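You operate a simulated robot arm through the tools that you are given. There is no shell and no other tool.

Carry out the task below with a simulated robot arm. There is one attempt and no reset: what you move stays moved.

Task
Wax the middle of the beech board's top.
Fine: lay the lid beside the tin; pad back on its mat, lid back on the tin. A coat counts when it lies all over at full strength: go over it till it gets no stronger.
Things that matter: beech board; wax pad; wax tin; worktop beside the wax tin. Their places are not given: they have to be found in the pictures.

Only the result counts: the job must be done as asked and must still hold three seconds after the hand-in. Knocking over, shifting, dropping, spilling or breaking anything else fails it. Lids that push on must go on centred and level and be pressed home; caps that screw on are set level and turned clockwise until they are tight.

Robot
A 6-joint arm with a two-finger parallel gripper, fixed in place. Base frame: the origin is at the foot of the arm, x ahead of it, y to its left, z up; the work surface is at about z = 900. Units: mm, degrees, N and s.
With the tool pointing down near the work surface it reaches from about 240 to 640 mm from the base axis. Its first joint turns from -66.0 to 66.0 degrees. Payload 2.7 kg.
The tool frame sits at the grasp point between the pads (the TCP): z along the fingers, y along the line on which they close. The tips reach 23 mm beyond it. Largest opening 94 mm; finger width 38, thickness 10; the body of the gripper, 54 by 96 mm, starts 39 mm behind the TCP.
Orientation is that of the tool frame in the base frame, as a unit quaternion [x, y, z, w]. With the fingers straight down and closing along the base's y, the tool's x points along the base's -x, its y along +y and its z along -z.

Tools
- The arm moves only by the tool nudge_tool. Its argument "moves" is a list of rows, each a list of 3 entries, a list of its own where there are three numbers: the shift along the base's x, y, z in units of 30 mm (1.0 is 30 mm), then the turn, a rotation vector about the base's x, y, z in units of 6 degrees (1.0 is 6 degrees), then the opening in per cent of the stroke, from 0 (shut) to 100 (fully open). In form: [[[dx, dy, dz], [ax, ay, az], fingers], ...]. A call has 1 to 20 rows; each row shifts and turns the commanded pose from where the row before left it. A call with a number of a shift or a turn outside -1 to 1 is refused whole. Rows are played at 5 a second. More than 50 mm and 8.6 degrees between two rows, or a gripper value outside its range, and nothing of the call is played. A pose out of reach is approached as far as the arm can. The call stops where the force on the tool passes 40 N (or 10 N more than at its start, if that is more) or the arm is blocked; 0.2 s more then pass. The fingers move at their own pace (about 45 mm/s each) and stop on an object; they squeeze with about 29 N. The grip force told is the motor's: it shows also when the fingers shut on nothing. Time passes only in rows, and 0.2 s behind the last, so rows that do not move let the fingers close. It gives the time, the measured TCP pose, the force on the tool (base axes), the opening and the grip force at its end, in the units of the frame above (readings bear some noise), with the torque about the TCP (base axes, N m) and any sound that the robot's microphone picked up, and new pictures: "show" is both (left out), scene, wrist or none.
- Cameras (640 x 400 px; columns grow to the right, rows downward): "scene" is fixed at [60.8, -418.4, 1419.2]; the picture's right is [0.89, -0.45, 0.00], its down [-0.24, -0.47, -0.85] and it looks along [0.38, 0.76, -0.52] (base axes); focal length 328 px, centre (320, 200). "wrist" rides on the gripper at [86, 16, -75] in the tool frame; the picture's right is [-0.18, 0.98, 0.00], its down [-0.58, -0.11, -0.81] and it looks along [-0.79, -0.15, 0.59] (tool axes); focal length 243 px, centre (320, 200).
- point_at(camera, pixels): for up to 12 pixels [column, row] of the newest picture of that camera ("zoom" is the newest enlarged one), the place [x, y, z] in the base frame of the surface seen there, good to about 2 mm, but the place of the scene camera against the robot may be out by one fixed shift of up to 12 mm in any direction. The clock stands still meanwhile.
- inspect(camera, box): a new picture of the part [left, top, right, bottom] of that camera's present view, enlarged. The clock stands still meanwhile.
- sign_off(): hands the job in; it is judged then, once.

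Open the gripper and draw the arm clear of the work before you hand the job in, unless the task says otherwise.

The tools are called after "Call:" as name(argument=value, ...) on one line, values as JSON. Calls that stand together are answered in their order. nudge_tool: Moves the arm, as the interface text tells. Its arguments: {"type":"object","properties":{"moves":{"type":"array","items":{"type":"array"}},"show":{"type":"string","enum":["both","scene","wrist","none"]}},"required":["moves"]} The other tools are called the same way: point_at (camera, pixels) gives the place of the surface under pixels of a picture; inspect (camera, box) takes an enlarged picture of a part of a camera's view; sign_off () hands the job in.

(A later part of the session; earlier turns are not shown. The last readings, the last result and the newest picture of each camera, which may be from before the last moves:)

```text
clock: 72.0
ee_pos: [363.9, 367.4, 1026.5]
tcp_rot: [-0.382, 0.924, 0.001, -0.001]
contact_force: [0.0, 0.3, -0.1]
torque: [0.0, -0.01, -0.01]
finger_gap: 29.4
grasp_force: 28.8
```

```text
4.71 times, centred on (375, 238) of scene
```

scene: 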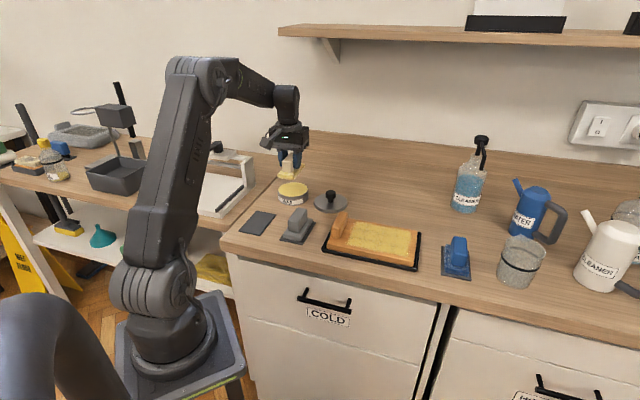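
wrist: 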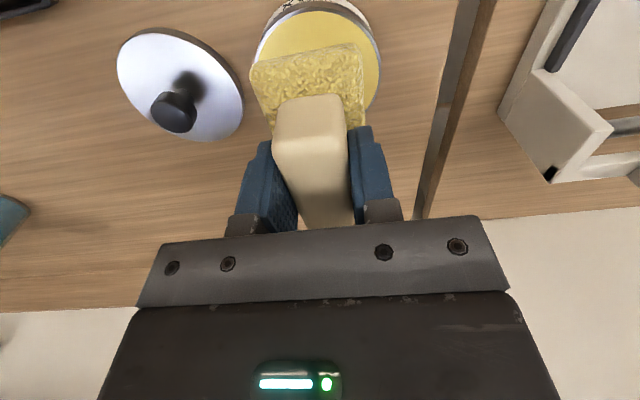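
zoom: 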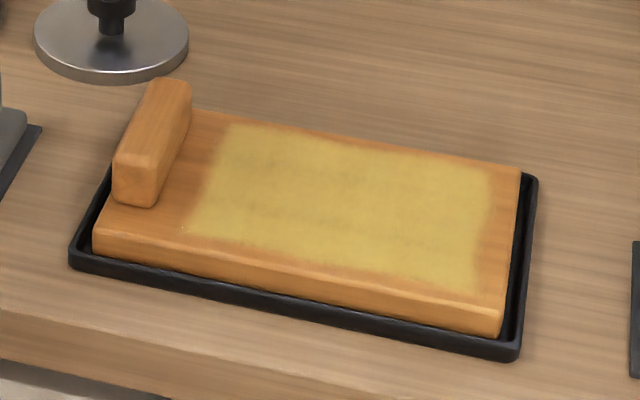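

The patch is uniform over the middle. I take a close reference picture of it to compare after another round, and recharge the pad.

Call:
inspect(camera="scene", box=[345, 215, 415, 258])

Call:
nudge_tool(moves=[[[0, 0, -0.8], [0, 0, 0], 10], [[0, 0, -0.7], [0, 0, 0], 10], [[0, 0, -0.2], [0, 0, 0], 10], [[0, 0, -0.06], [0, 0, 0], 10], [[0, 0, -0.04], [0, 0, 0], 10], [[0, 0, -0.03], [0, 0, 0], 10], [[0, 0, 0], [0, 0, 0], 10], [[0, 0, 0], [0, 0, 0], 10]], show="none")

```text
9.14 times, centred on (380, 236) of scene
```

zoom: 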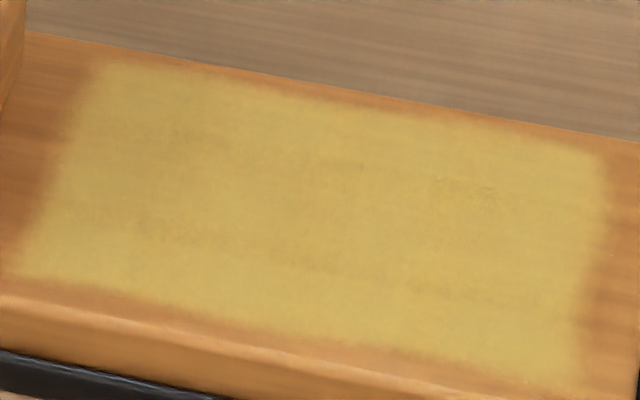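

```text
clock: 73.8
ee_pos: [364.0, 368.4, 971.4]
tcp_rot: [-0.384, 0.923, 0.001, 0.0]
contact_force: [0.1, -1.5, 4.2]
torque: [-0.09, 0.01, -0.01]
finger_gap: 29.3
grasp_force: 29.2
```

Light contact on the wax; I press slightly more, then carry on to the board for another round.

Call:
nudge_tool(moves=[[[0, 0, -0.02], [0, 0, 0], 10], [[0, 0, 0], [0, 0, 0], 10], [[0, 0, 0.02], [0, 0, 0], 10], [[0, 0, 0.5], [0, 0, 0], 10], [[0, 0, 0.7], [0, 0, 0], 10], [[0, 0, 0.8], [0, 0, 0], 10], [[0.24, -0.86, 0], [0, 0, 0], 10], [[0.24, -0.86, 0], [0, 0, 0], 10], [[0.24, -0.86, 0], [0, 0, 0], 10], [[0.24, -0.86, 0], [0, 0, 0], 10], [[0.24, -0.86, 0], [0, 0, 0], 10], [[0.24, -0.86, 0], [0, 0, 0], 10], [[0.24, -0.86, 0], [0, 0, 0], 10], [[0.24, -0.86, 0], [0, 0, 0], 10], [[0.26, -0.86, 0], [0, 0, 0], 10], [[0.26, -0.86, 0], [0, 0, 0], 10], [[0, 0, -0.9], [0, 0, 0], 10], [[0, 0, -0.9], [0, 0, 0], 10], [[0, 0, -0.3], [0, 0, 0], 10], [[0, 0, -0.1], [0, 0, 0], 10]], show="both")

```text
clock: 78.0
ee_pos: [437.1, 110.0, 967.7]
tcp_rot: [-0.383, 0.924, 0.001, 0.0]
contact_force: [-0.5, 0.2, -0.4]
torque: [0.0, 0.0, -0.03]
finger_gap: 29.2
grasp_force: 28.8
```

scene: 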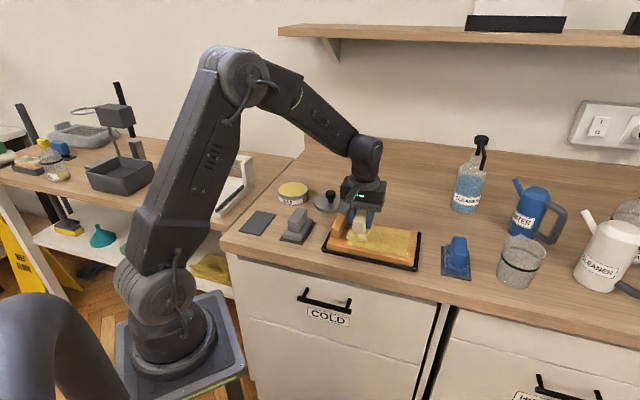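
wrist: 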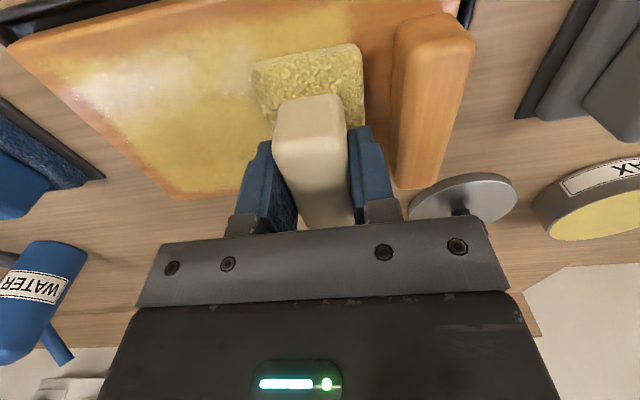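

I touch down on the left part of the zone and check the force.

Call:
nudge_tool(moves=[[[0, 0, -0.04], [0, 0, 0], 10], [[0, 0, -0.03], [0, 0, 0], 10], [[0, 0, 0], [0, 0, 0], 10]], show="none")

```text
clock: 78.8
ee_pos: [436.8, 109.0, 964.5]
tcp_rot: [-0.382, 0.924, 0.0, 0.0]
contact_force: [-0.2, -0.3, -0.7]
torque: [0.02, -0.03, 0.04]
finger_gap: 29.2
grasp_force: 28.9
```

No contact yet; a bit lower in small steps.

Call:
nudge_tool(moves=[[[0, 0, -0.02], [0, 0, 0], 10], [[0, 0, 0], [0, 0, 0], 10]], show="none")

Call:
nudge_tool(moves=[[[0, 0, -0.015], [0, 0, 0], 10], [[0, 0, 0], [0, 0, 0], 10]], show="none")

```text
clock: 79.4
ee_pos: [437.3, 109.4, 964.1]
tcp_rot: [-0.383, 0.924, 0.0, 0.001]
contact_force: [-1.4, 0.8, 7.8]
torque: [-0.03, 0.05, -0.01]
finger_gap: 29.7
grasp_force: 28.7
```

```text
clock: 80.0
ee_pos: [436.5, 110.0, 963.5]
tcp_rot: [-0.383, 0.924, 0.001, 0.0]
contact_force: [-3.5, -0.9, 14.1]
torque: [-0.02, 0.14, -0.01]
finger_gap: 29.3
grasp_force: 29.5
```

Contact 14 N. I sweep the zone again in three rows.

Call:
nudge_tool(moves=[[[0.3, -0.3, 0], [0, 0, 0], 10], [[0.3, -0.3, 0], [0, 0, 0], 10], [[0.3, -0.3, 0], [0, 0, 0], 10], [[0.3, -0.3, 0], [0, 0, 0], 10], [[0.3, -0.3, 0], [0, 0, 0], 10], [[0.3, -0.3, 0], [0, 0, 0], 10]], show="none")

Call:
nudge_tool(moves=[[[-0.14, -0.14, 0], [0, 0, 0], 10], [[-0.3, 0.3, 0], [0, 0, 0], 10], [[-0.3, 0.3, 0], [0, 0, 0], 10], [[-0.3, 0.3, 0], [0, 0, 0], 10], [[-0.3, 0.3, 0], [0, 0, 0], 10], [[-0.3, 0.3, 0], [0, 0, 0], 10], [[-0.3, 0.3, 0], [0, 0, 0], 10]], show="none")

Call:
nudge_tool(moves=[[[-0.14, -0.14, 0], [0, 0, 0], 10], [[0.3, -0.3, 0], [0, 0, 0], 10], [[0.3, -0.3, 0], [0, 0, 0], 10], [[0.3, -0.3, 0], [0, 0, 0], 10], [[0.3, -0.3, 0], [0, 0, 0], 10], [[0.3, -0.3, 0], [0, 0, 0], 10], [[0.3, -0.3, 0], [0, 0, 0], 10]], show="both")

Call:
inspect(camera="scene", box=[345, 215, 415, 258])

```text
clock: 81.4
ee_pos: [490.2, 54.7, 964.4]
tcp_rot: [-0.384, 0.923, 0.0, 0.001]
contact_force: [-8.0, 9.3, 27.2]
torque: [0.11, 0.36, -0.09]
finger_gap: 29.3
grasp_force: 29.3
```

```text
clock: 83.0
ee_pos: [434.2, 105.3, 963.6]
tcp_rot: [-0.384, 0.923, 0.0, 0.003]
contact_force: [9.9, -9.0, 26.3]
torque: [-0.27, -0.07, 0.07]
finger_gap: 29.5
grasp_force: 28.7
```

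```text
clock: 84.6
ee_pos: [483.1, 47.4, 963.0]
tcp_rot: [-0.382, 0.924, 0.001, 0.002]
contact_force: [-9.2, 8.3, 26.6]
torque: [0.31, 0.11, 0.01]
finger_gap: 29.4
grasp_force: 29.4
```

scene: 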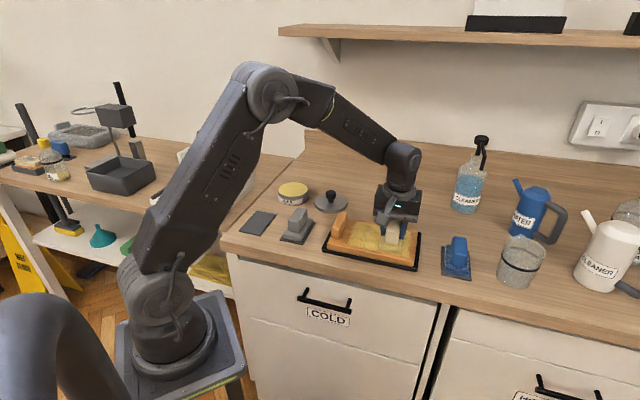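
wrist: 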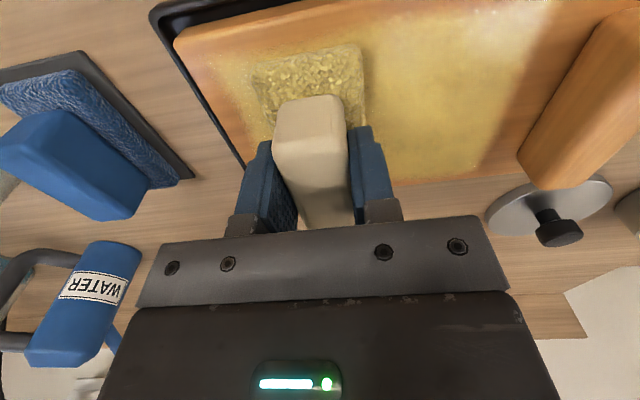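

```text
9.14 times, centred on (380, 236) of scene
```

zoom: 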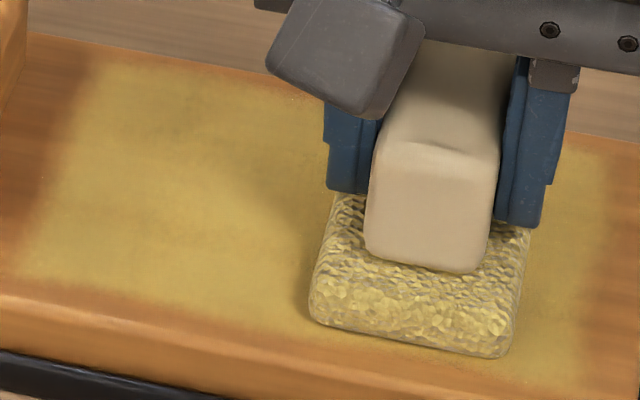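

Coat still looks the same in tone, a bit more even. I do two more passes at middle and far rows.

Call:
nudge_tool(moves=[[[-0.3, 0.3, 0.01], [0, 0, 0], 10], [[-0.3, 0.3, 0], [0, 0, 0], 10], [[-0.3, 0.3, 0], [0, 0, 0], 10], [[-0.3, 0.3, 0], [0, 0, 0], 10], [[-0.3, 0.3, 0], [0, 0, 0], 10], [[-0.3, 0.3, 0], [0, 0, 0], 10], [[0.14, 0.14, 0], [0, 0, 0], 10], [[0.3, -0.3, 0], [0, 0, 0], 10], [[0.3, -0.3, 0], [0, 0, 0], 10], [[0.3, -0.3, 0], [0, 0, 0], 10], [[0.3, -0.3, 0], [0, 0, 0], 10], [[0.3, -0.3, 0], [0, 0, 0], 10], [[0.3, -0.3, 0], [0, 0, 0], 10]], show="none")

Call:
nudge_tool(moves=[[[0.14, 0.14, 0], [0, 0, 0], 10], [[-0.3, 0.3, 0], [0, 0, 0], 10], [[-0.3, 0.3, 0], [0, 0, 0], 10], [[-0.3, 0.3, 0], [0, 0, 0], 10], [[-0.3, 0.3, 0], [0, 0, 0], 10], [[-0.3, 0.3, 0], [0, 0, 0], 10], [[-0.3, 0.3, 0], [0, 0, 0], 10]], show="none")

```text
clock: 87.4
ee_pos: [486.0, 51.3, 962.3]
tcp_rot: [-0.384, 0.923, 0.0, 0.001]
contact_force: [-8.6, 7.3, 22.5]
torque: [0.19, 0.16, -0.03]
finger_gap: 29.5
grasp_force: 29.0
```

```text
clock: 89.0
ee_pos: [437.8, 109.9, 963.0]
tcp_rot: [-0.383, 0.924, 0.001, 0.0]
contact_force: [3.6, -3.2, 10.9]
torque: [0.06, -0.29, -0.12]
finger_gap: 29.1
grasp_force: 28.9
```

I lift off and swing back toward the tin to see the whole board.

Call:
nudge_tool(moves=[[[0, 0, 0.6], [0, 0, 0], 10], [[0, 0, 0.8], [0, 0, 0], 10], [[0, 0, 0.8], [0, 0, 0], 10], [[-0.24, 0.86, 0], [0, 0, 0], 10], [[-0.24, 0.86, 0], [0, 0, 0], 10], [[-0.24, 0.86, 0], [0, 0, 0], 10], [[-0.24, 0.86, 0], [0, 0, 0], 10], [[-0.24, 0.86, 0], [0, 0, 0], 10], [[-0.24, 0.86, 0], [0, 0, 0], 10], [[-0.24, 0.86, 0], [0, 0, 0], 10], [[-0.24, 0.86, 0], [0, 0, 0], 10], [[-0.26, 0.86, 0], [0, 0, 0], 10], [[-0.26, 0.86, 0], [0, 0, 0], 10], [[0, 0, 0], [0, 0, 0], 10]], show="both")

Call:
inspect(camera="scene", box=[345, 215, 415, 258])

Call:
inspect(camera="scene", box=[315, 195, 435, 280])

```text
clock: 92.0
ee_pos: [363.2, 368.1, 1028.7]
tcp_rot: [-0.382, 0.924, 0.001, 0.0]
contact_force: [0.1, -0.2, -0.8]
torque: [0.0, 0.01, -0.03]
finger_gap: 29.2
grasp_force: 28.8
```

scene: 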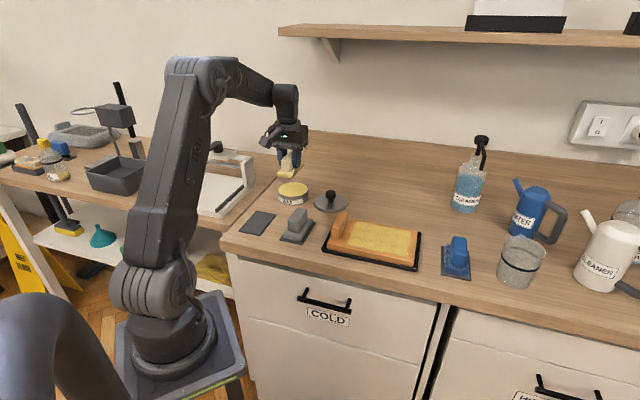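
wrist: 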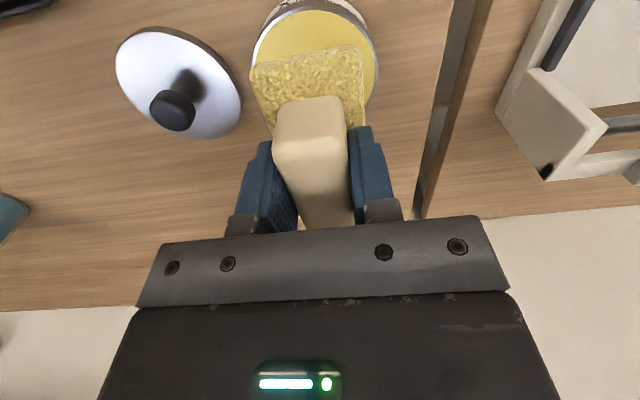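

```text
9.14 times, centred on (380, 236) of scene
```

zoom: 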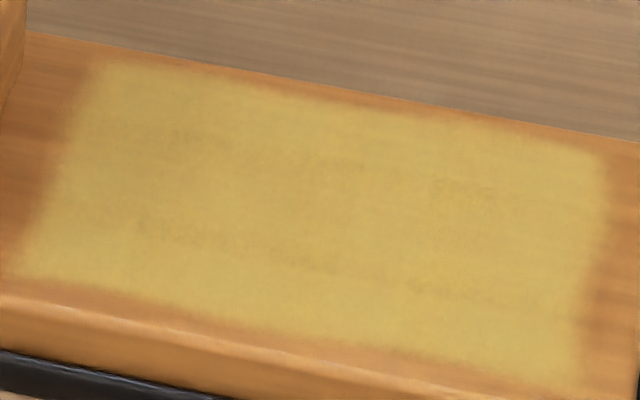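

```text
4.71 times, centred on (375, 238) of scene
```

zoom: 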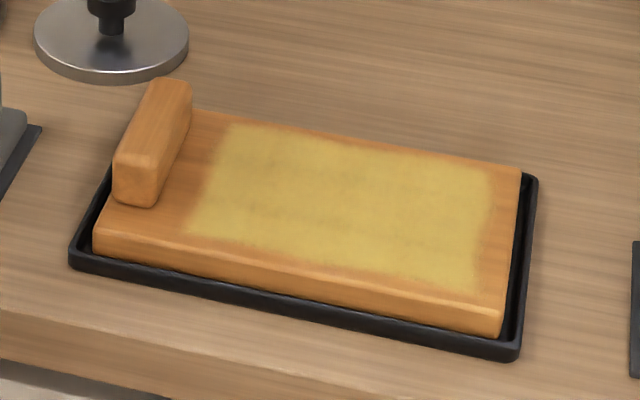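

The patch looks identical to before this round: it gets no stronger. I check its extent against the board's centre.

Call:
point_at(camera="scene", pixels=[[347, 244], [355, 223], [411, 233], [408, 257], [380, 236], [328, 243], [416, 232], [413, 265]])

```text
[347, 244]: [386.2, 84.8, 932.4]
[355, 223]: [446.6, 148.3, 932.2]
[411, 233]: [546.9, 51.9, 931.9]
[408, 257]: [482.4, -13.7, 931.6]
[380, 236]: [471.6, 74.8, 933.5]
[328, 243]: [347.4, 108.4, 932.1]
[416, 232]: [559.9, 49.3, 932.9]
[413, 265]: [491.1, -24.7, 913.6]
```

The patch spans from e≈211 to 350 along the board (centre 264), so the left side of the middle deserves a bit more. I recharge once more and will extend the coat slightly toward the block.

Call:
nudge_tool(moves=[[[0, 0, -0.8], [0, 0, 0], 10], [[0, 0, -0.8], [0, 0, 0], 10], [[0, 0, -0.2], [0, 0, 0], 10], [[0, 0, -0.1], [0, 0, 0], 10], [[0, 0, -0.04], [0, 0, 0], 10], [[0, 0, 0], [0, 0, 0], 10]], show="none")

Call:
nudge_tool(moves=[[[0, 0, -0.02], [0, 0, 0], 10], [[0, 0, 0], [0, 0, 0], 10]], show="none")

```text
clock: 93.4
ee_pos: [363.5, 366.7, 971.3]
tcp_rot: [-0.383, 0.924, 0.001, 0.001]
contact_force: [-3.1, -2.9, 8.7]
torque: [-0.14, 0.09, -0.01]
finger_gap: 29.5
grasp_force: 28.7
```

```text
clock: 94.0
ee_pos: [363.1, 367.8, 971.3]
tcp_rot: [-0.382, 0.924, 0.002, 0.001]
contact_force: [-4.1, -3.5, 19.0]
torque: [-0.29, 0.32, -0.01]
finger_gap: 29.5
grasp_force: 29.2
```

Wax contact again at 19 N. I lift and go to the left part of the zone.

Call:
nudge_tool(moves=[[[0, 0, 0.5], [0, 0, 0], 10], [[0, 0, 0.7], [0, 0, 0], 10], [[0, 0, 0.8], [0, 0, 0], 10], [[0.22, -0.86, 0], [0, 0, 0], 10], [[0.22, -0.86, 0], [0, 0, 0], 10], [[0.22, -0.86, 0], [0, 0, 0], 10], [[0.22, -0.86, 0], [0, 0, 0], 10], [[0.22, -0.86, 0], [0, 0, 0], 10], [[0.21, -0.86, 0], [0, 0, 0], 10], [[0.21, -0.86, 0], [0, 0, 0], 10], [[0.21, -0.86, 0], [0, 0, 0], 10], [[0.21, -0.85, 0], [0, 0, 0], 10], [[0.21, -0.85, 0], [0, 0, 0], 10], [[0, 0, -0.9], [0, 0, 0], 10], [[0, 0, 0], [0, 0, 0], 10]], show="both")

Call:
inspect(camera="wrist", box=[210, 20, 490, 240])

```text
clock: 97.2
ee_pos: [426.7, 108.7, 1001.7]
tcp_rot: [-0.384, 0.923, 0.002, 0.001]
contact_force: [-0.1, 0.3, -0.5]
torque: [0.03, 0.0, -0.04]
finger_gap: 29.3
grasp_force: 28.9
```

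scene: 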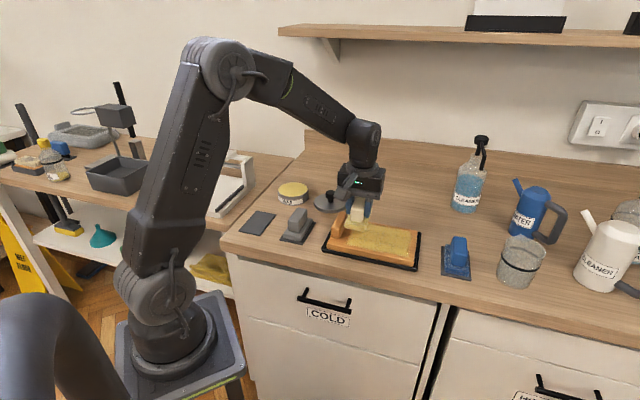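
wrist: 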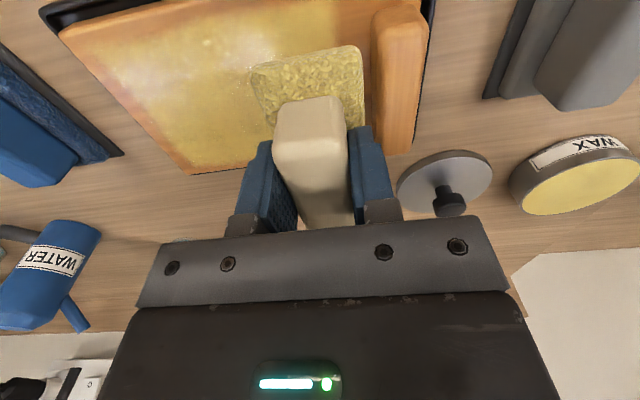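

```text
1.82 times, centred on (350, 130) of wrist
```

zoom: 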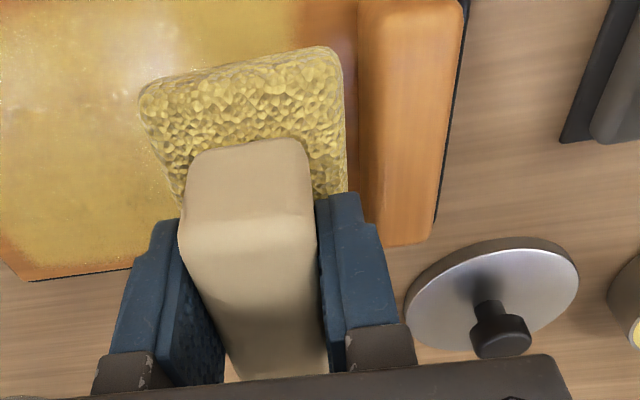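

About 10 mm remain between finger and block. I descend carefully here.

Call:
nudge_tool(moves=[[[0, 0, -0.6], [0, 0, 0], 10], [[0, 0, -0.5], [0, 0, 0], 10], [[0, 0, -0.15], [0, 0, 0], 10], [[0, 0, -0.05], [0, 0, 0], 10], [[0, 0, 0], [0, 0, 0], 10]], show="wrist")

Call:
nudge_tool(moves=[[[0, 0, -0.03], [0, 0, 0], 10], [[0, 0, 0], [0, 0, 0], 10]], show="none")

```text
clock: 98.4
ee_pos: [428.1, 109.7, 963.6]
tcp_rot: [-0.383, 0.924, 0.001, 0.001]
contact_force: [-1.0, 0.4, 0.2]
torque: [0.0, -0.03, -0.02]
finger_gap: 29.3
grasp_force: 29.5
```

wrist: 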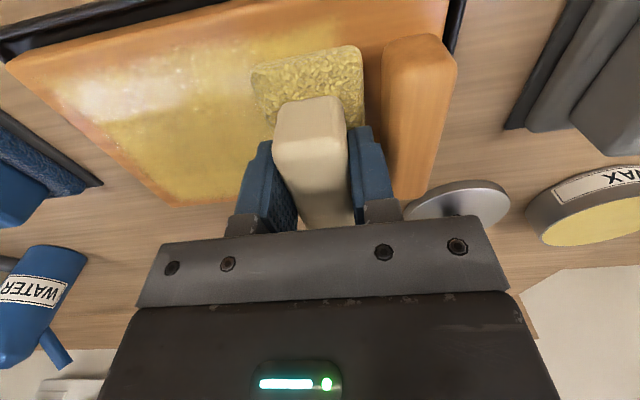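

```text
clock: 99.0
ee_pos: [429.1, 110.2, 963.4]
tcp_rot: [-0.383, 0.924, 0.0, 0.0]
contact_force: [0.8, -1.9, 3.3]
torque: [0.01, -0.11, -0.05]
finger_gap: 29.6
grasp_force: 28.7
```

Contact is light. I press slightly and rub the left strip to and fro.

Call:
nudge_tool(moves=[[[-0.07, 0.07, -0.02], [0, 0, 0], 10], [[0.3, -0.3, 0], [0, 0, 0], 10], [[0.3, -0.3, 0], [0, 0, 0], 10], [[0.3, -0.3, 0], [0, 0, 0], 10], [[-0.14, -0.14, 0], [0, 0, 0], 10], [[-0.3, 0.3, 0], [0, 0, 0], 10], [[-0.3, 0.3, 0], [0, 0, 0], 10], [[-0.3, 0.3, 0], [0, 0, 0], 10]], show="none")

Call:
nudge_tool(moves=[[[0.3, -0.3, 0], [0, 0, 0], 10], [[0.3, -0.3, 0], [0, 0, 0], 10], [[0.3, -0.3, 0], [0, 0, 0], 10], [[0.14, 0.14, 0], [0, 0, 0], 10], [[-0.3, 0.3, 0], [0, 0, 0], 10], [[-0.3, 0.3, 0], [0, 0, 0], 10], [[-0.3, 0.3, 0], [0, 0, 0], 10], [[0.14, 0.14, 0], [0, 0, 0], 10], [[0.3, -0.3, 0], [0, 0, 0], 10], [[0.3, -0.3, 0], [0, 0, 0], 10], [[0.3, -0.3, 0], [0, 0, 0], 10], [[-0.3, 0.3, 0], [0, 0, 0], 10], [[-0.3, 0.3, 0], [0, 0, 0], 10], [[-0.3, 0.3, 0], [0, 0, 0], 10]], show="both")

```text
clock: 100.8
ee_pos: [422.6, 106.6, 962.7]
tcp_rot: [-0.384, 0.924, 0.0, 0.002]
contact_force: [8.1, -7.0, 20.6]
torque: [-0.37, 0.15, 0.13]
finger_gap: 29.3
grasp_force: 29.4
```

```text
clock: 103.8
ee_pos: [431.3, 116.0, 962.4]
tcp_rot: [-0.383, 0.924, 0.0, 0.0]
contact_force: [1.7, -2.0, 3.2]
torque: [0.04, -0.24, -0.14]
finger_gap: 29.2
grasp_force: 28.8
```

scene: 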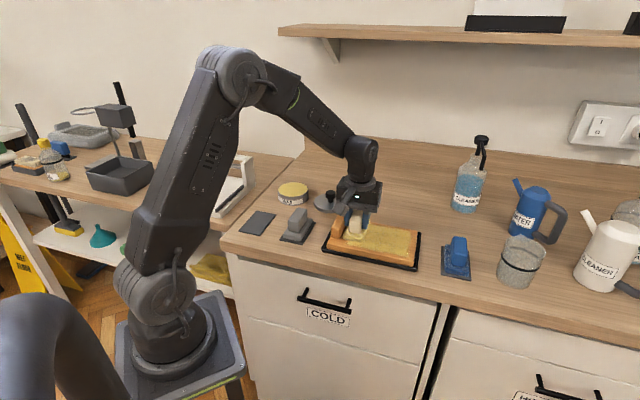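
wrist: 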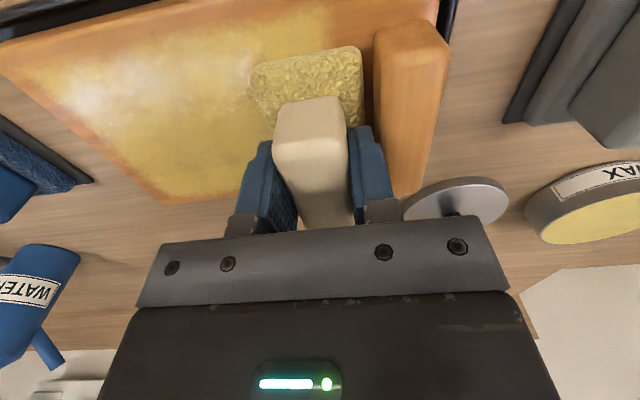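

Force fell to 3 N on the far row; I lower slightly and repeat the strip there, then finish along the full length.

Call:
nudge_tool(moves=[[[0, 0, -0.025], [0, 0, 0], 10], [[0.3, -0.3, 0], [0, 0, 0], 10], [[0.3, -0.3, 0], [0, 0, 0], 10], [[0.3, -0.3, 0], [0, 0, 0], 10], [[-0.3, 0.3, 0], [0, 0, 0], 10], [[-0.3, 0.3, 0], [0, 0, 0], 10], [[-0.3, 0.3, 0], [0, 0, 0], 10], [[-0.14, -0.14, 0], [0, 0, 0], 10], [[0.3, -0.3, 0], [0, 0, 0], 10], [[0.3, -0.3, 0], [0, 0, 0], 10], [[0.3, -0.3, 0], [0, 0, 0], 10], [[-0.3, 0.3, 0], [0, 0, 0], 10], [[-0.3, 0.3, 0], [0, 0, 0], 10], [[-0.3, 0.3, 0], [0, 0, 0], 10]], show="none")

Call:
nudge_tool(moves=[[[-0.14, -0.14, 0.01], [0, 0, 0], 10], [[0.3, -0.3, 0], [0, 0, 0], 10], [[0.3, -0.3, 0], [0, 0, 0], 10], [[0.3, -0.3, 0], [0, 0, 0], 10], [[0.3, -0.3, 0], [0, 0, 0], 10], [[0.3, -0.3, 0], [0, 0, 0], 10], [[0.3, -0.3, 0], [0, 0, 0], 10], [[0.14, 0.14, 0], [0, 0, 0], 10], [[-0.3, 0.3, 0], [0, 0, 0], 10], [[-0.3, 0.3, 0], [0, 0, 0], 10], [[-0.3, 0.3, 0], [0, 0, 0], 10], [[-0.3, 0.3, 0], [0, 0, 0], 10], [[-0.3, 0.3, 0], [0, 0, 0], 10]], show="none")

```text
clock: 106.8
ee_pos: [429.0, 110.9, 963.1]
tcp_rot: [-0.383, 0.924, 0.0, 0.003]
contact_force: [9.5, -8.7, 26.3]
torque: [-0.49, 0.12, 0.23]
finger_gap: 29.3
grasp_force: 29.3
```

```text
clock: 109.6
ee_pos: [435.9, 103.2, 962.7]
tcp_rot: [-0.383, 0.924, 0.0, 0.001]
contact_force: [7.3, -7.0, 20.6]
torque: [-0.31, -0.04, 0.08]
finger_gap: 29.3
grasp_force: 29.2
```

I lift off and carry the pad back over its mat at about (232,290), which leaves the board open to view.

Call:
nudge_tool(moves=[[[0, 0, 0.6], [0, 0, 0], 10], [[0, 0, 0.8], [0, 0, 0], 10], [[0, 0, 0.9], [0, 0, 0], 10], [[-0.75, 0.69, 0], [0, 0, 0], 10], [[-0.75, 0.69, 0], [0, 0, 0], 10], [[-0.75, 0.69, 0], [0, 0, 0], 10], [[-0.75, 0.69, 0], [0, 0, 0], 10], [[-0.75, 0.69, 0], [0, 0, 0], 10], [[-0.75, 0.7, 0], [0, 0, 0], 10], [[-0.76, 0.7, 0], [0, 0, 0], 10], [[-0.76, 0.7, 0], [0, 0, 0], 10], [[-0.76, 0.7, 0], [0, 0, 0], 10], [[0, 0, 0], [0, 0, 0], 10]], show="both")

Call:
inspect(camera="scene", box=[315, 195, 435, 280])

Call:
inspect(camera="scene", box=[345, 215, 415, 258])

```text
clock: 112.4
ee_pos: [233.0, 290.5, 1028.8]
tcp_rot: [-0.383, 0.924, 0.001, 0.001]
contact_force: [0.6, 0.7, -0.5]
torque: [0.03, -0.02, 0.0]
finger_gap: 29.4
grasp_force: 29.0
```

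scene: 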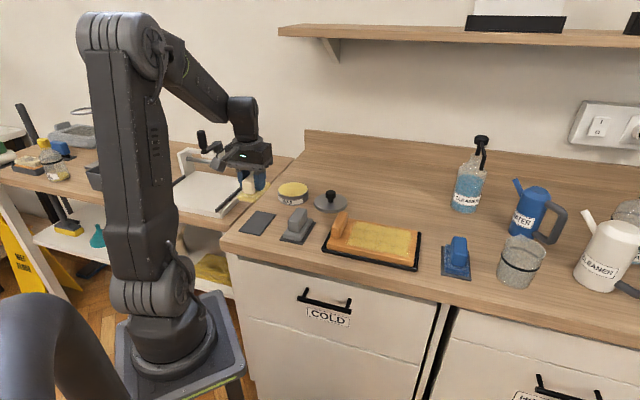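
wrist: 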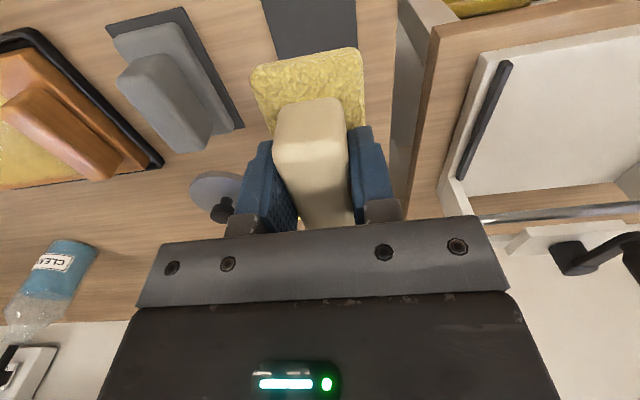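

```text
4.71 times, centred on (375, 238) of scene
```

zoom: 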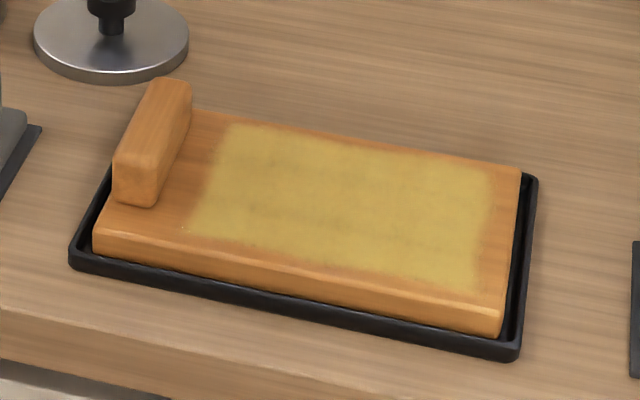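

```text
9.14 times, centred on (380, 236) of scene
```

zoom: 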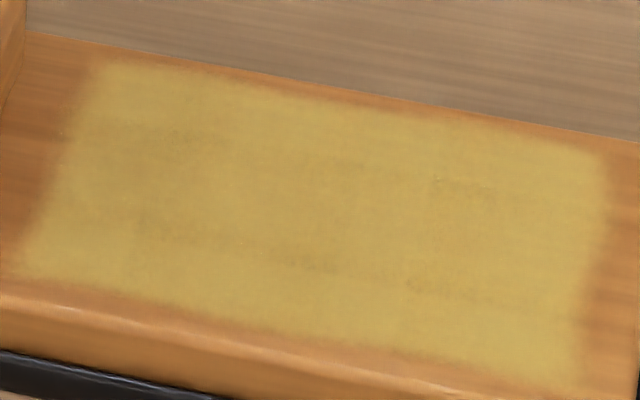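

Rubbing further left did not widen the patch, so its outline (e≈211–350) seems to be the zone itself. The right end got the fewest strokes, so I recharge and work that end too.

Call:
nudge_tool(moves=[[[0.88, 0.51, 0], [0, 0, 0], 10], [[0.88, 0.51, 0], [0, 0, 0], 10], [[0.88, 0.51, 0], [0, 0, 0], 10], [[0.88, 0.51, 0], [0, 0, 0], 10], [[0.88, 0.52, 0], [0, 0, 0], 10], [[0, 0, -0.8], [0, 0, 0], 10], [[0, 0, -0.8], [0, 0, 0], 10], [[0, 0, -0.3], [0, 0, 0], 10], [[0, 0, -0.08], [0, 0, 0], 10], [[0, 0, -0.04], [0, 0, 0], 10], [[0, 0, 0], [0, 0, 0], 10]], show="none")

Call:
nudge_tool(moves=[[[0, 0, -0.02], [0, 0, 0], 10], [[0, 0, 0], [0, 0, 0], 10]], show="none")

```text
clock: 114.8
ee_pos: [363.0, 368.6, 971.1]
tcp_rot: [-0.384, 0.923, 0.001, 0.001]
contact_force: [-0.5, -0.8, 3.4]
torque: [0.04, -0.1, 0.0]
finger_gap: 29.2
grasp_force: 29.2
```

```text
clock: 115.4
ee_pos: [364.6, 367.7, 971.0]
tcp_rot: [-0.383, 0.924, 0.002, 0.001]
contact_force: [-2.6, -0.8, 9.5]
torque: [-0.03, 0.03, 0.01]
finger_gap: 29.1
grasp_force: 28.9
```

Recharged at 10 N. I lift and head for the right part of the zone.

Call:
nudge_tool(moves=[[[0, 0, 0.5], [0, 0, 0], 10], [[0, 0, 0.7], [0, 0, 0], 10], [[0, 0, 0.8], [0, 0, 0], 10], [[0.35, -0.94, 0], [0, 0, 0], 10], [[0.35, -0.94, 0], [0, 0, 0], 10], [[0.35, -0.94, 0], [0, 0, 0], 10], [[0.35, -0.94, 0], [0, 0, 0], 10], [[0.35, -0.94, 0], [0, 0, 0], 10], [[0.35, -0.95, 0], [0, 0, 0], 10], [[0.35, -0.95, 0], [0, 0, 0], 10], [[0.35, -0.95, 0], [0, 0, 0], 10], [[0.35, -0.95, 0], [0, 0, 0], 10], [[0.35, -0.95, 0], [0, 0, 0], 10], [[0.34, -0.95, 0], [0, 0, 0], 10], [[0, 0, -0.9], [0, 0, 0], 10], [[0, 0, -0.9], [0, 0, 0], 10], [[0, 0, -0.35], [0, 0, 0], 10], [[0, 0, -0.06], [0, 0, 0], 10], [[0, 0, 0], [0, 0, 0], 10]], show="wrist")

Call:
nudge_tool(moves=[[[0, 0, -0.03], [0, 0, 0], 10], [[0, 0, 0], [0, 0, 0], 10]], show="none")

```text
clock: 119.4
ee_pos: [478.7, 55.9, 962.5]
tcp_rot: [-0.383, 0.924, 0.0, 0.001]
contact_force: [0.0, -0.6, 0.1]
torque: [0.0, -0.05, -0.03]
finger_gap: 29.1
grasp_force: 28.9
```

wrist: 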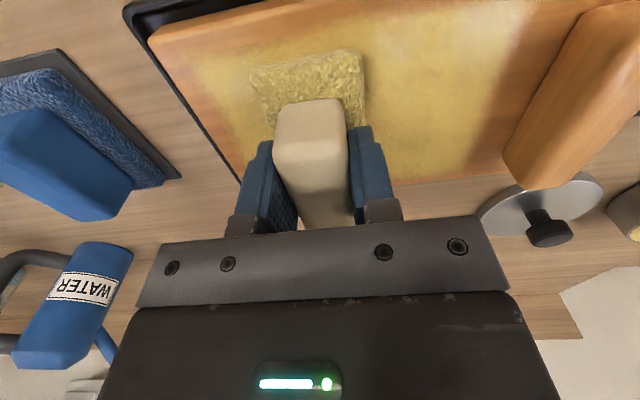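

```text
clock: 120.0
ee_pos: [479.5, 55.5, 962.6]
tcp_rot: [-0.383, 0.924, 0.0, 0.0]
contact_force: [-1.1, -0.9, 2.4]
torque: [0.04, -0.16, 0.02]
finger_gap: 29.4
grasp_force: 28.6
```

Light contact; I press slightly more and rub the right end to and fro.

Call:
nudge_tool(moves=[[[0.3, -0.3, -0.02], [0, 0, 0], 10], [[0.3, -0.3, 0], [0, 0, 0], 10], [[-0.12, -0.12, 0], [0, 0, 0], 10], [[-0.3, 0.3, 0], [0, 0, 0], 10], [[-0.3, 0.3, 0], [0, 0, 0], 10], [[-0.3, 0.3, 0], [0, 0, 0], 10], [[0.3, -0.3, 0], [0, 0, 0], 10], [[0.3, -0.3, 0], [0, 0, 0], 10], [[0.3, -0.3, 0], [0, 0, 0], 10]], show="none")

Call:
nudge_tool(moves=[[[0.12, 0.12, 0], [0, 0, 0], 10], [[-0.3, 0.3, 0], [0, 0, 0], 10], [[-0.3, 0.3, 0], [0, 0, 0], 10], [[-0.3, 0.3, 0], [0, 0, 0], 10], [[0.3, -0.3, 0], [0, 0, 0], 10], [[0.3, -0.3, 0], [0, 0, 0], 10], [[0.3, -0.3, 0], [0, 0, 0], 10], [[0.12, 0.12, 0], [0, 0, 0], 10], [[-0.3, 0.3, 0], [0, 0, 0], 10], [[-0.3, 0.3, 0], [0, 0, 0], 10], [[-0.3, 0.3, 0], [0, 0, 0], 10], [[0.3, -0.3, 0], [0, 0, 0], 10], [[0.3, -0.3, 0], [0, 0, 0], 10], [[0.3, -0.3, 0], [0, 0, 0], 10]], show="both")

```text
clock: 122.0
ee_pos: [494.0, 33.0, 961.5]
tcp_rot: [-0.383, 0.924, 0.001, 0.0]
contact_force: [-5.6, 5.3, 15.0]
torque: [0.22, 0.04, 0.02]
finger_gap: 29.2
grasp_force: 28.8
```

```text
clock: 125.0
ee_pos: [500.1, 42.2, 963.0]
tcp_rot: [-0.383, 0.924, 0.002, -0.001]
contact_force: [-5.3, 5.7, 15.0]
torque: [0.29, -0.08, 0.11]
finger_gap: 29.7
grasp_force: 28.6
```

scene: 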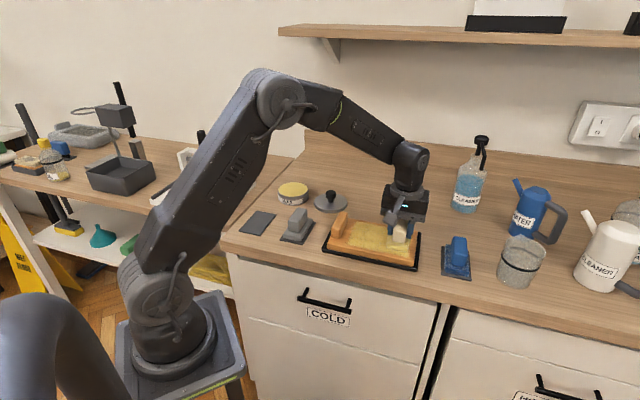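
wrist: 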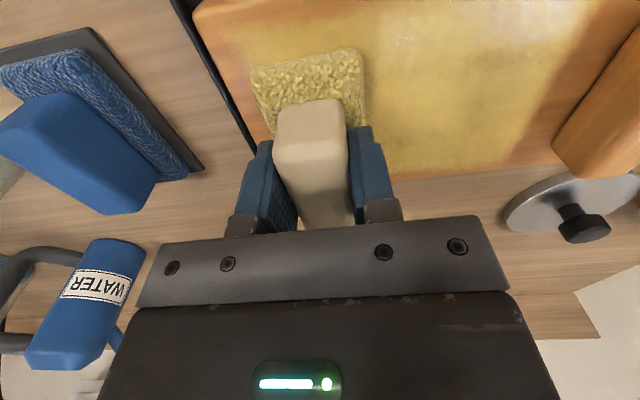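

Right end done at ~15 N. Now full-length sweeps over the whole zone, three rows.

Call:
nudge_tool(moves=[[[-0.3, 0.3, 0], [0, 0, 0], 10], [[-0.3, 0.3, 0], [0, 0, 0], 10], [[-0.3, 0.3, 0], [0, 0, 0], 10], [[-0.3, 0.3, 0], [0, 0, 0], 10], [[-0.3, 0.3, 0], [0, 0, 0], 10], [[-0.3, 0.3, 0], [0, 0, 0], 10], [[-0.3, 0.3, 0], [0, 0, 0], 10], [[-0.3, 0.3, 0], [0, 0, 0], 10], [[-0.12, -0.12, 0], [0, 0, 0], 10], [[0.3, -0.3, 0], [0, 0, 0], 10], [[0.3, -0.3, 0], [0, 0, 0], 10], [[0.3, -0.3, 0], [0, 0, 0], 10], [[0.3, -0.3, 0], [0, 0, 0], 10], [[0.3, -0.3, 0], [0, 0, 0], 10], [[0.3, -0.3, 0], [0, 0, 0], 10], [[0.3, -0.3, 0], [0, 0, 0], 10], [[0.3, -0.3, 0], [0, 0, 0], 10]], show="none")

Call:
nudge_tool(moves=[[[-0.12, -0.12, 0], [0, 0, 0], 10], [[-0.3, 0.3, 0], [0, 0, 0], 10], [[-0.3, 0.3, 0], [0, 0, 0], 10], [[-0.3, 0.3, 0], [0, 0, 0], 10], [[-0.3, 0.3, 0], [0, 0, 0], 10], [[-0.3, 0.3, 0], [0, 0, 0], 10], [[-0.3, 0.3, 0], [0, 0, 0], 10], [[-0.3, 0.3, 0], [0, 0, 0], 10], [[-0.3, 0.3, 0], [0, 0, 0], 10]], show="none")

```text
clock: 128.6
ee_pos: [497.2, 38.4, 961.8]
tcp_rot: [-0.383, 0.924, 0.0, 0.001]
contact_force: [-7.1, 6.9, 21.4]
torque: [0.09, 0.18, -0.04]
finger_gap: 29.6
grasp_force: 29.1
```

```text
clock: 130.6
ee_pos: [421.4, 106.2, 961.9]
tcp_rot: [-0.383, 0.924, 0.0, 0.0]
contact_force: [2.5, -3.7, 8.1]
torque: [0.01, -0.14, 0.01]
finger_gap: 29.3
grasp_force: 29.3
```

I lift off and carry the pad back above its mat, then compare the coat.

Call:
nudge_tool(moves=[[[0, 0, 0.6], [0, 0, 0], 10], [[0, 0, 0.8], [0, 0, 0], 10], [[0, 0, 0.9], [0, 0, 0], 10], [[-0.7, 0.68, 0], [0, 0, 0], 10], [[-0.7, 0.68, 0], [0, 0, 0], 10], [[-0.7, 0.68, 0], [0, 0, 0], 10], [[-0.7, 0.68, 0], [0, 0, 0], 10], [[-0.7, 0.68, 0], [0, 0, 0], 10], [[-0.7, 0.69, 0], [0, 0, 0], 10], [[-0.7, 0.69, 0], [0, 0, 0], 10], [[-0.71, 0.69, 0], [0, 0, 0], 10], [[-0.71, 0.69, 0], [0, 0, 0], 10], [[0, 0, 0], [0, 0, 0], 10]], show="both")

Call:
inspect(camera="scene", box=[315, 195, 435, 280])

Call:
inspect(camera="scene", box=[345, 215, 415, 258])

```text
clock: 133.4
ee_pos: [232.4, 289.9, 1030.2]
tcp_rot: [-0.382, 0.924, 0.0, 0.0]
contact_force: [-0.5, -0.4, 0.4]
torque: [-0.01, -0.02, 0.01]
finger_gap: 29.2
grasp_force: 28.8
```

scene: 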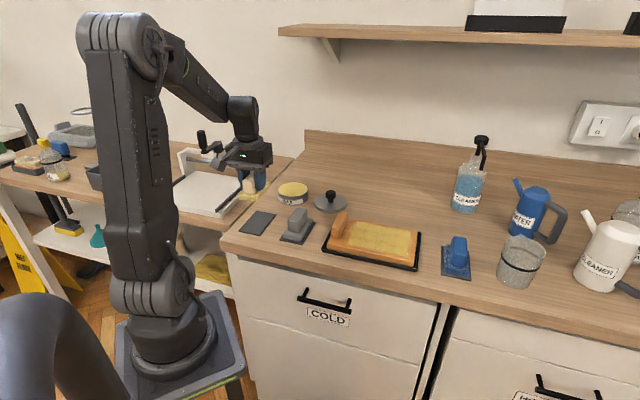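
wrist: 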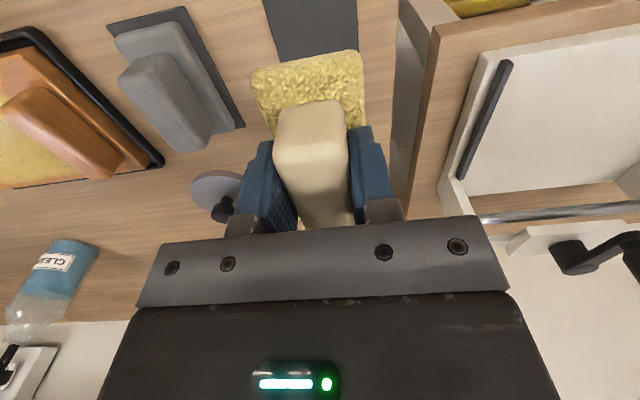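

```text
4.71 times, centred on (375, 238) of scene
```

zoom: 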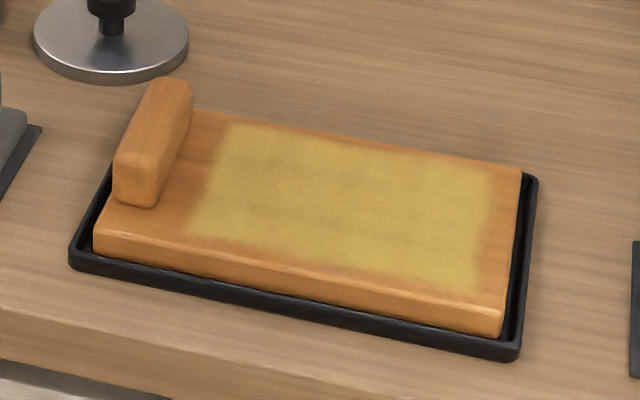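

```text
9.14 times, centred on (380, 236) of scene
```

zoom: 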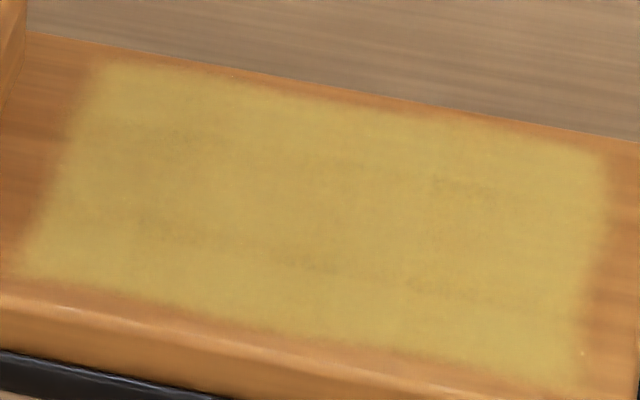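

The coat is unchanged again: full and even. Before setting the pad down I check how the sole sits relative to the mat.

Call:
inspect(camera="wrist", box=[230, 0, 390, 140])

Call:
point_at(camera="wrist", pixels=[[254, 76], [361, 56], [310, 62], [300, 66], [273, 40], [356, 30], [364, 115], [258, 100], [265, 10], [355, 8], [310, 130], [310, 72]])

```text
2.86 times, centred on (310, 70) of wrist
```

zoom: 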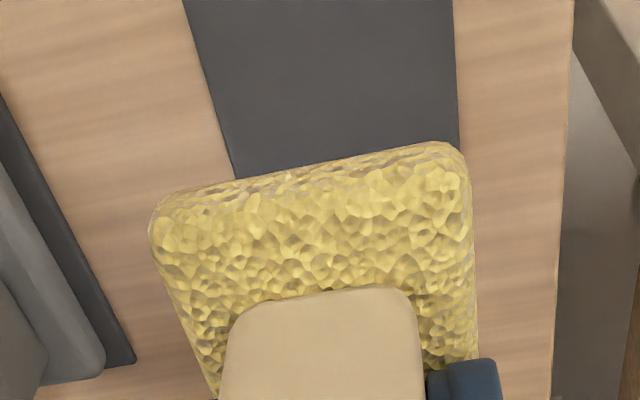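

```text
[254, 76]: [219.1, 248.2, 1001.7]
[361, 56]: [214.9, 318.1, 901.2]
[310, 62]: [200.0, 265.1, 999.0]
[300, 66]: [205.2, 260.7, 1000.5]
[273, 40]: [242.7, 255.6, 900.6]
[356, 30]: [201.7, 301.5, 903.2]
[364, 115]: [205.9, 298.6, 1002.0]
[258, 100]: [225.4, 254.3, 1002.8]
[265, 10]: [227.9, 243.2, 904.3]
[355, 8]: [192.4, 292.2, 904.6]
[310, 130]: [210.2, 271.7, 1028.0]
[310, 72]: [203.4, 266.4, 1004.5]
```

The sole is centred within about 2–3 mm of the mat's centre. I correct that, then lower toward the mat.

Call:
nudge_tool(moves=[[[-0.03, -0.1, -0.9], [0, 0, 0], 10], [[0, 0, -0.9], [0, 0, 0], 10], [[0, 0, -0.7], [0, 0, 0], 10], [[0, 0, -0.25], [0, 0, 0], 10], [[0, 0, 0], [0, 0, 0], 10]], show="both")

Call:
inspect(camera="wrist", box=[210, 0, 400, 200])

```text
clock: 134.6
ee_pos: [231.4, 287.9, 948.1]
tcp_rot: [-0.383, 0.924, 0.0, 0.001]
contact_force: [0.8, -0.3, -0.7]
torque: [-0.03, 0.03, -0.02]
finger_gap: 29.4
grasp_force: 29.1
```

scene: 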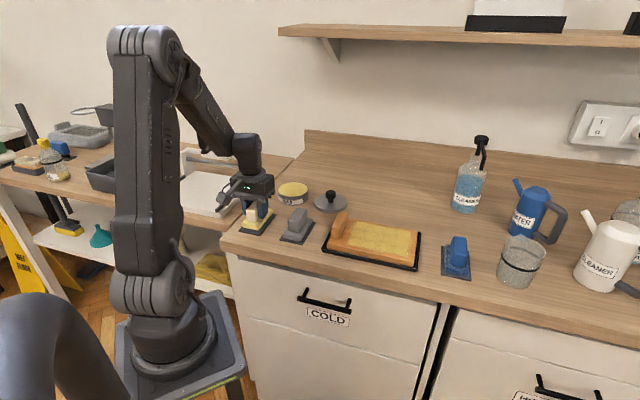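
wrist: 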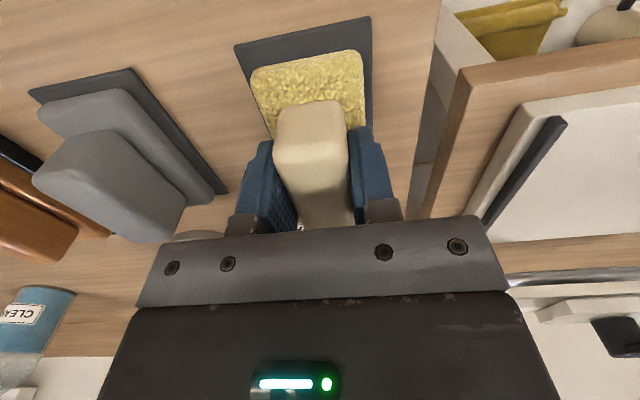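

```text
2.00 times, centred on (305, 100) of wrist
```

zoom: 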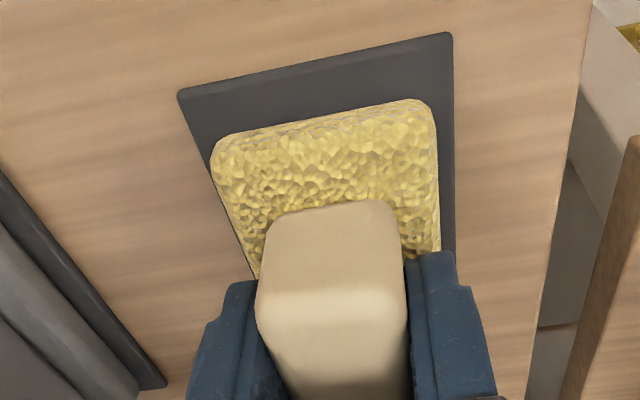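

The pad is well over its mat. I lower it in small steps until it touches.

Call:
nudge_tool(moves=[[[-0.02, 0.02, -0.08], [0, 0, 0], 10], [[0, 0, -0.05], [0, 0, 0], 10], [[0, 0, 0], [0, 0, 0], 10]], show="none")

Call:
nudge_tool(moves=[[[0, 0, -0.04], [0, 0, 0], 10], [[0, 0, 0], [0, 0, 0], 10]], show="none")

```text
clock: 135.4
ee_pos: [229.3, 289.0, 944.9]
tcp_rot: [-0.383, 0.924, 0.001, -0.001]
contact_force: [0.0, 0.2, -0.7]
torque: [-0.01, -0.01, 0.02]
finger_gap: 29.5
grasp_force: 29.1
```

```text
clock: 136.0
ee_pos: [230.4, 289.1, 943.9]
tcp_rot: [-0.384, 0.923, 0.001, 0.001]
contact_force: [-1.6, -2.8, 12.9]
torque: [-0.25, 0.16, -0.01]
finger_gap: 29.6
grasp_force: 28.8
```

The pad rests on the mat (13 N). I ease off, open the fingers fully and rise.

Call:
nudge_tool(moves=[[[0, 0, 0.02], [0, 0, 0], 10], [[0, 0, 0], [0, 0, 0], 45], [[0, 0, 0], [0, 0, 0], 70], [[0, 0, 0], [0, 0, 0], 100], [[0, 0, 0], [0, 0, 0], 100], [[0, 0, 0.6], [0, 0, 0], 100], [[0, 0, 1], [0, 0, 0], 100], [[0, 0, 1], [0, 0, 0], 100], [[0, 0, 0.7], [0, 0, 0], 100], [[0, 0, 0], [0, 0, 0], 100]], show="both")

Call:
inspect(camera="wrist", box=[240, 0, 400, 130])

Call:
inspect(camera="scene", box=[235, 190, 325, 250])

```text
clock: 138.2
ee_pos: [230.1, 288.0, 1041.3]
tcp_rot: [-0.383, 0.924, 0.002, 0.001]
contact_force: [-0.5, 0.4, -0.8]
torque: [0.02, -0.01, 0.01]
finger_gap: 94.0
grasp_force: 0.0
```

scene: 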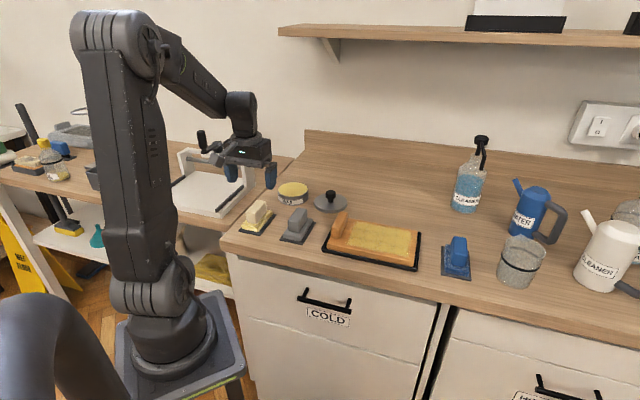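
wrist: 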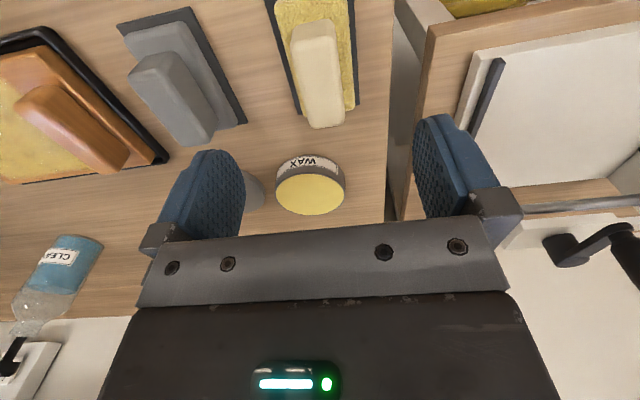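

```text
3.08 times, centred on (320, 65) of wrist
```

zoom: 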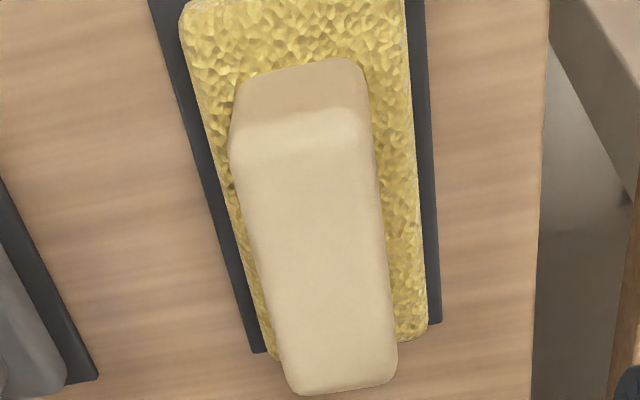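

```text
6.67 times, centred on (280, 220) of scene
```

zoom: 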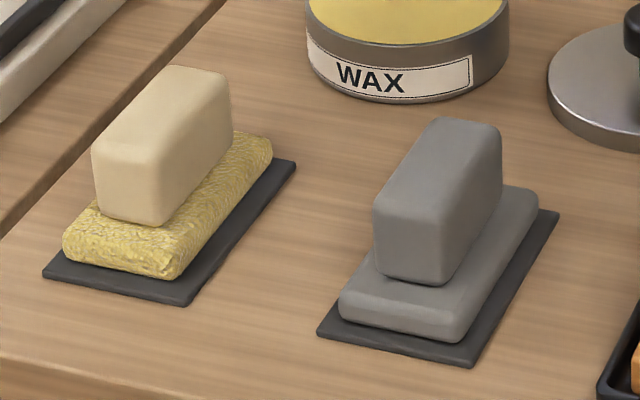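

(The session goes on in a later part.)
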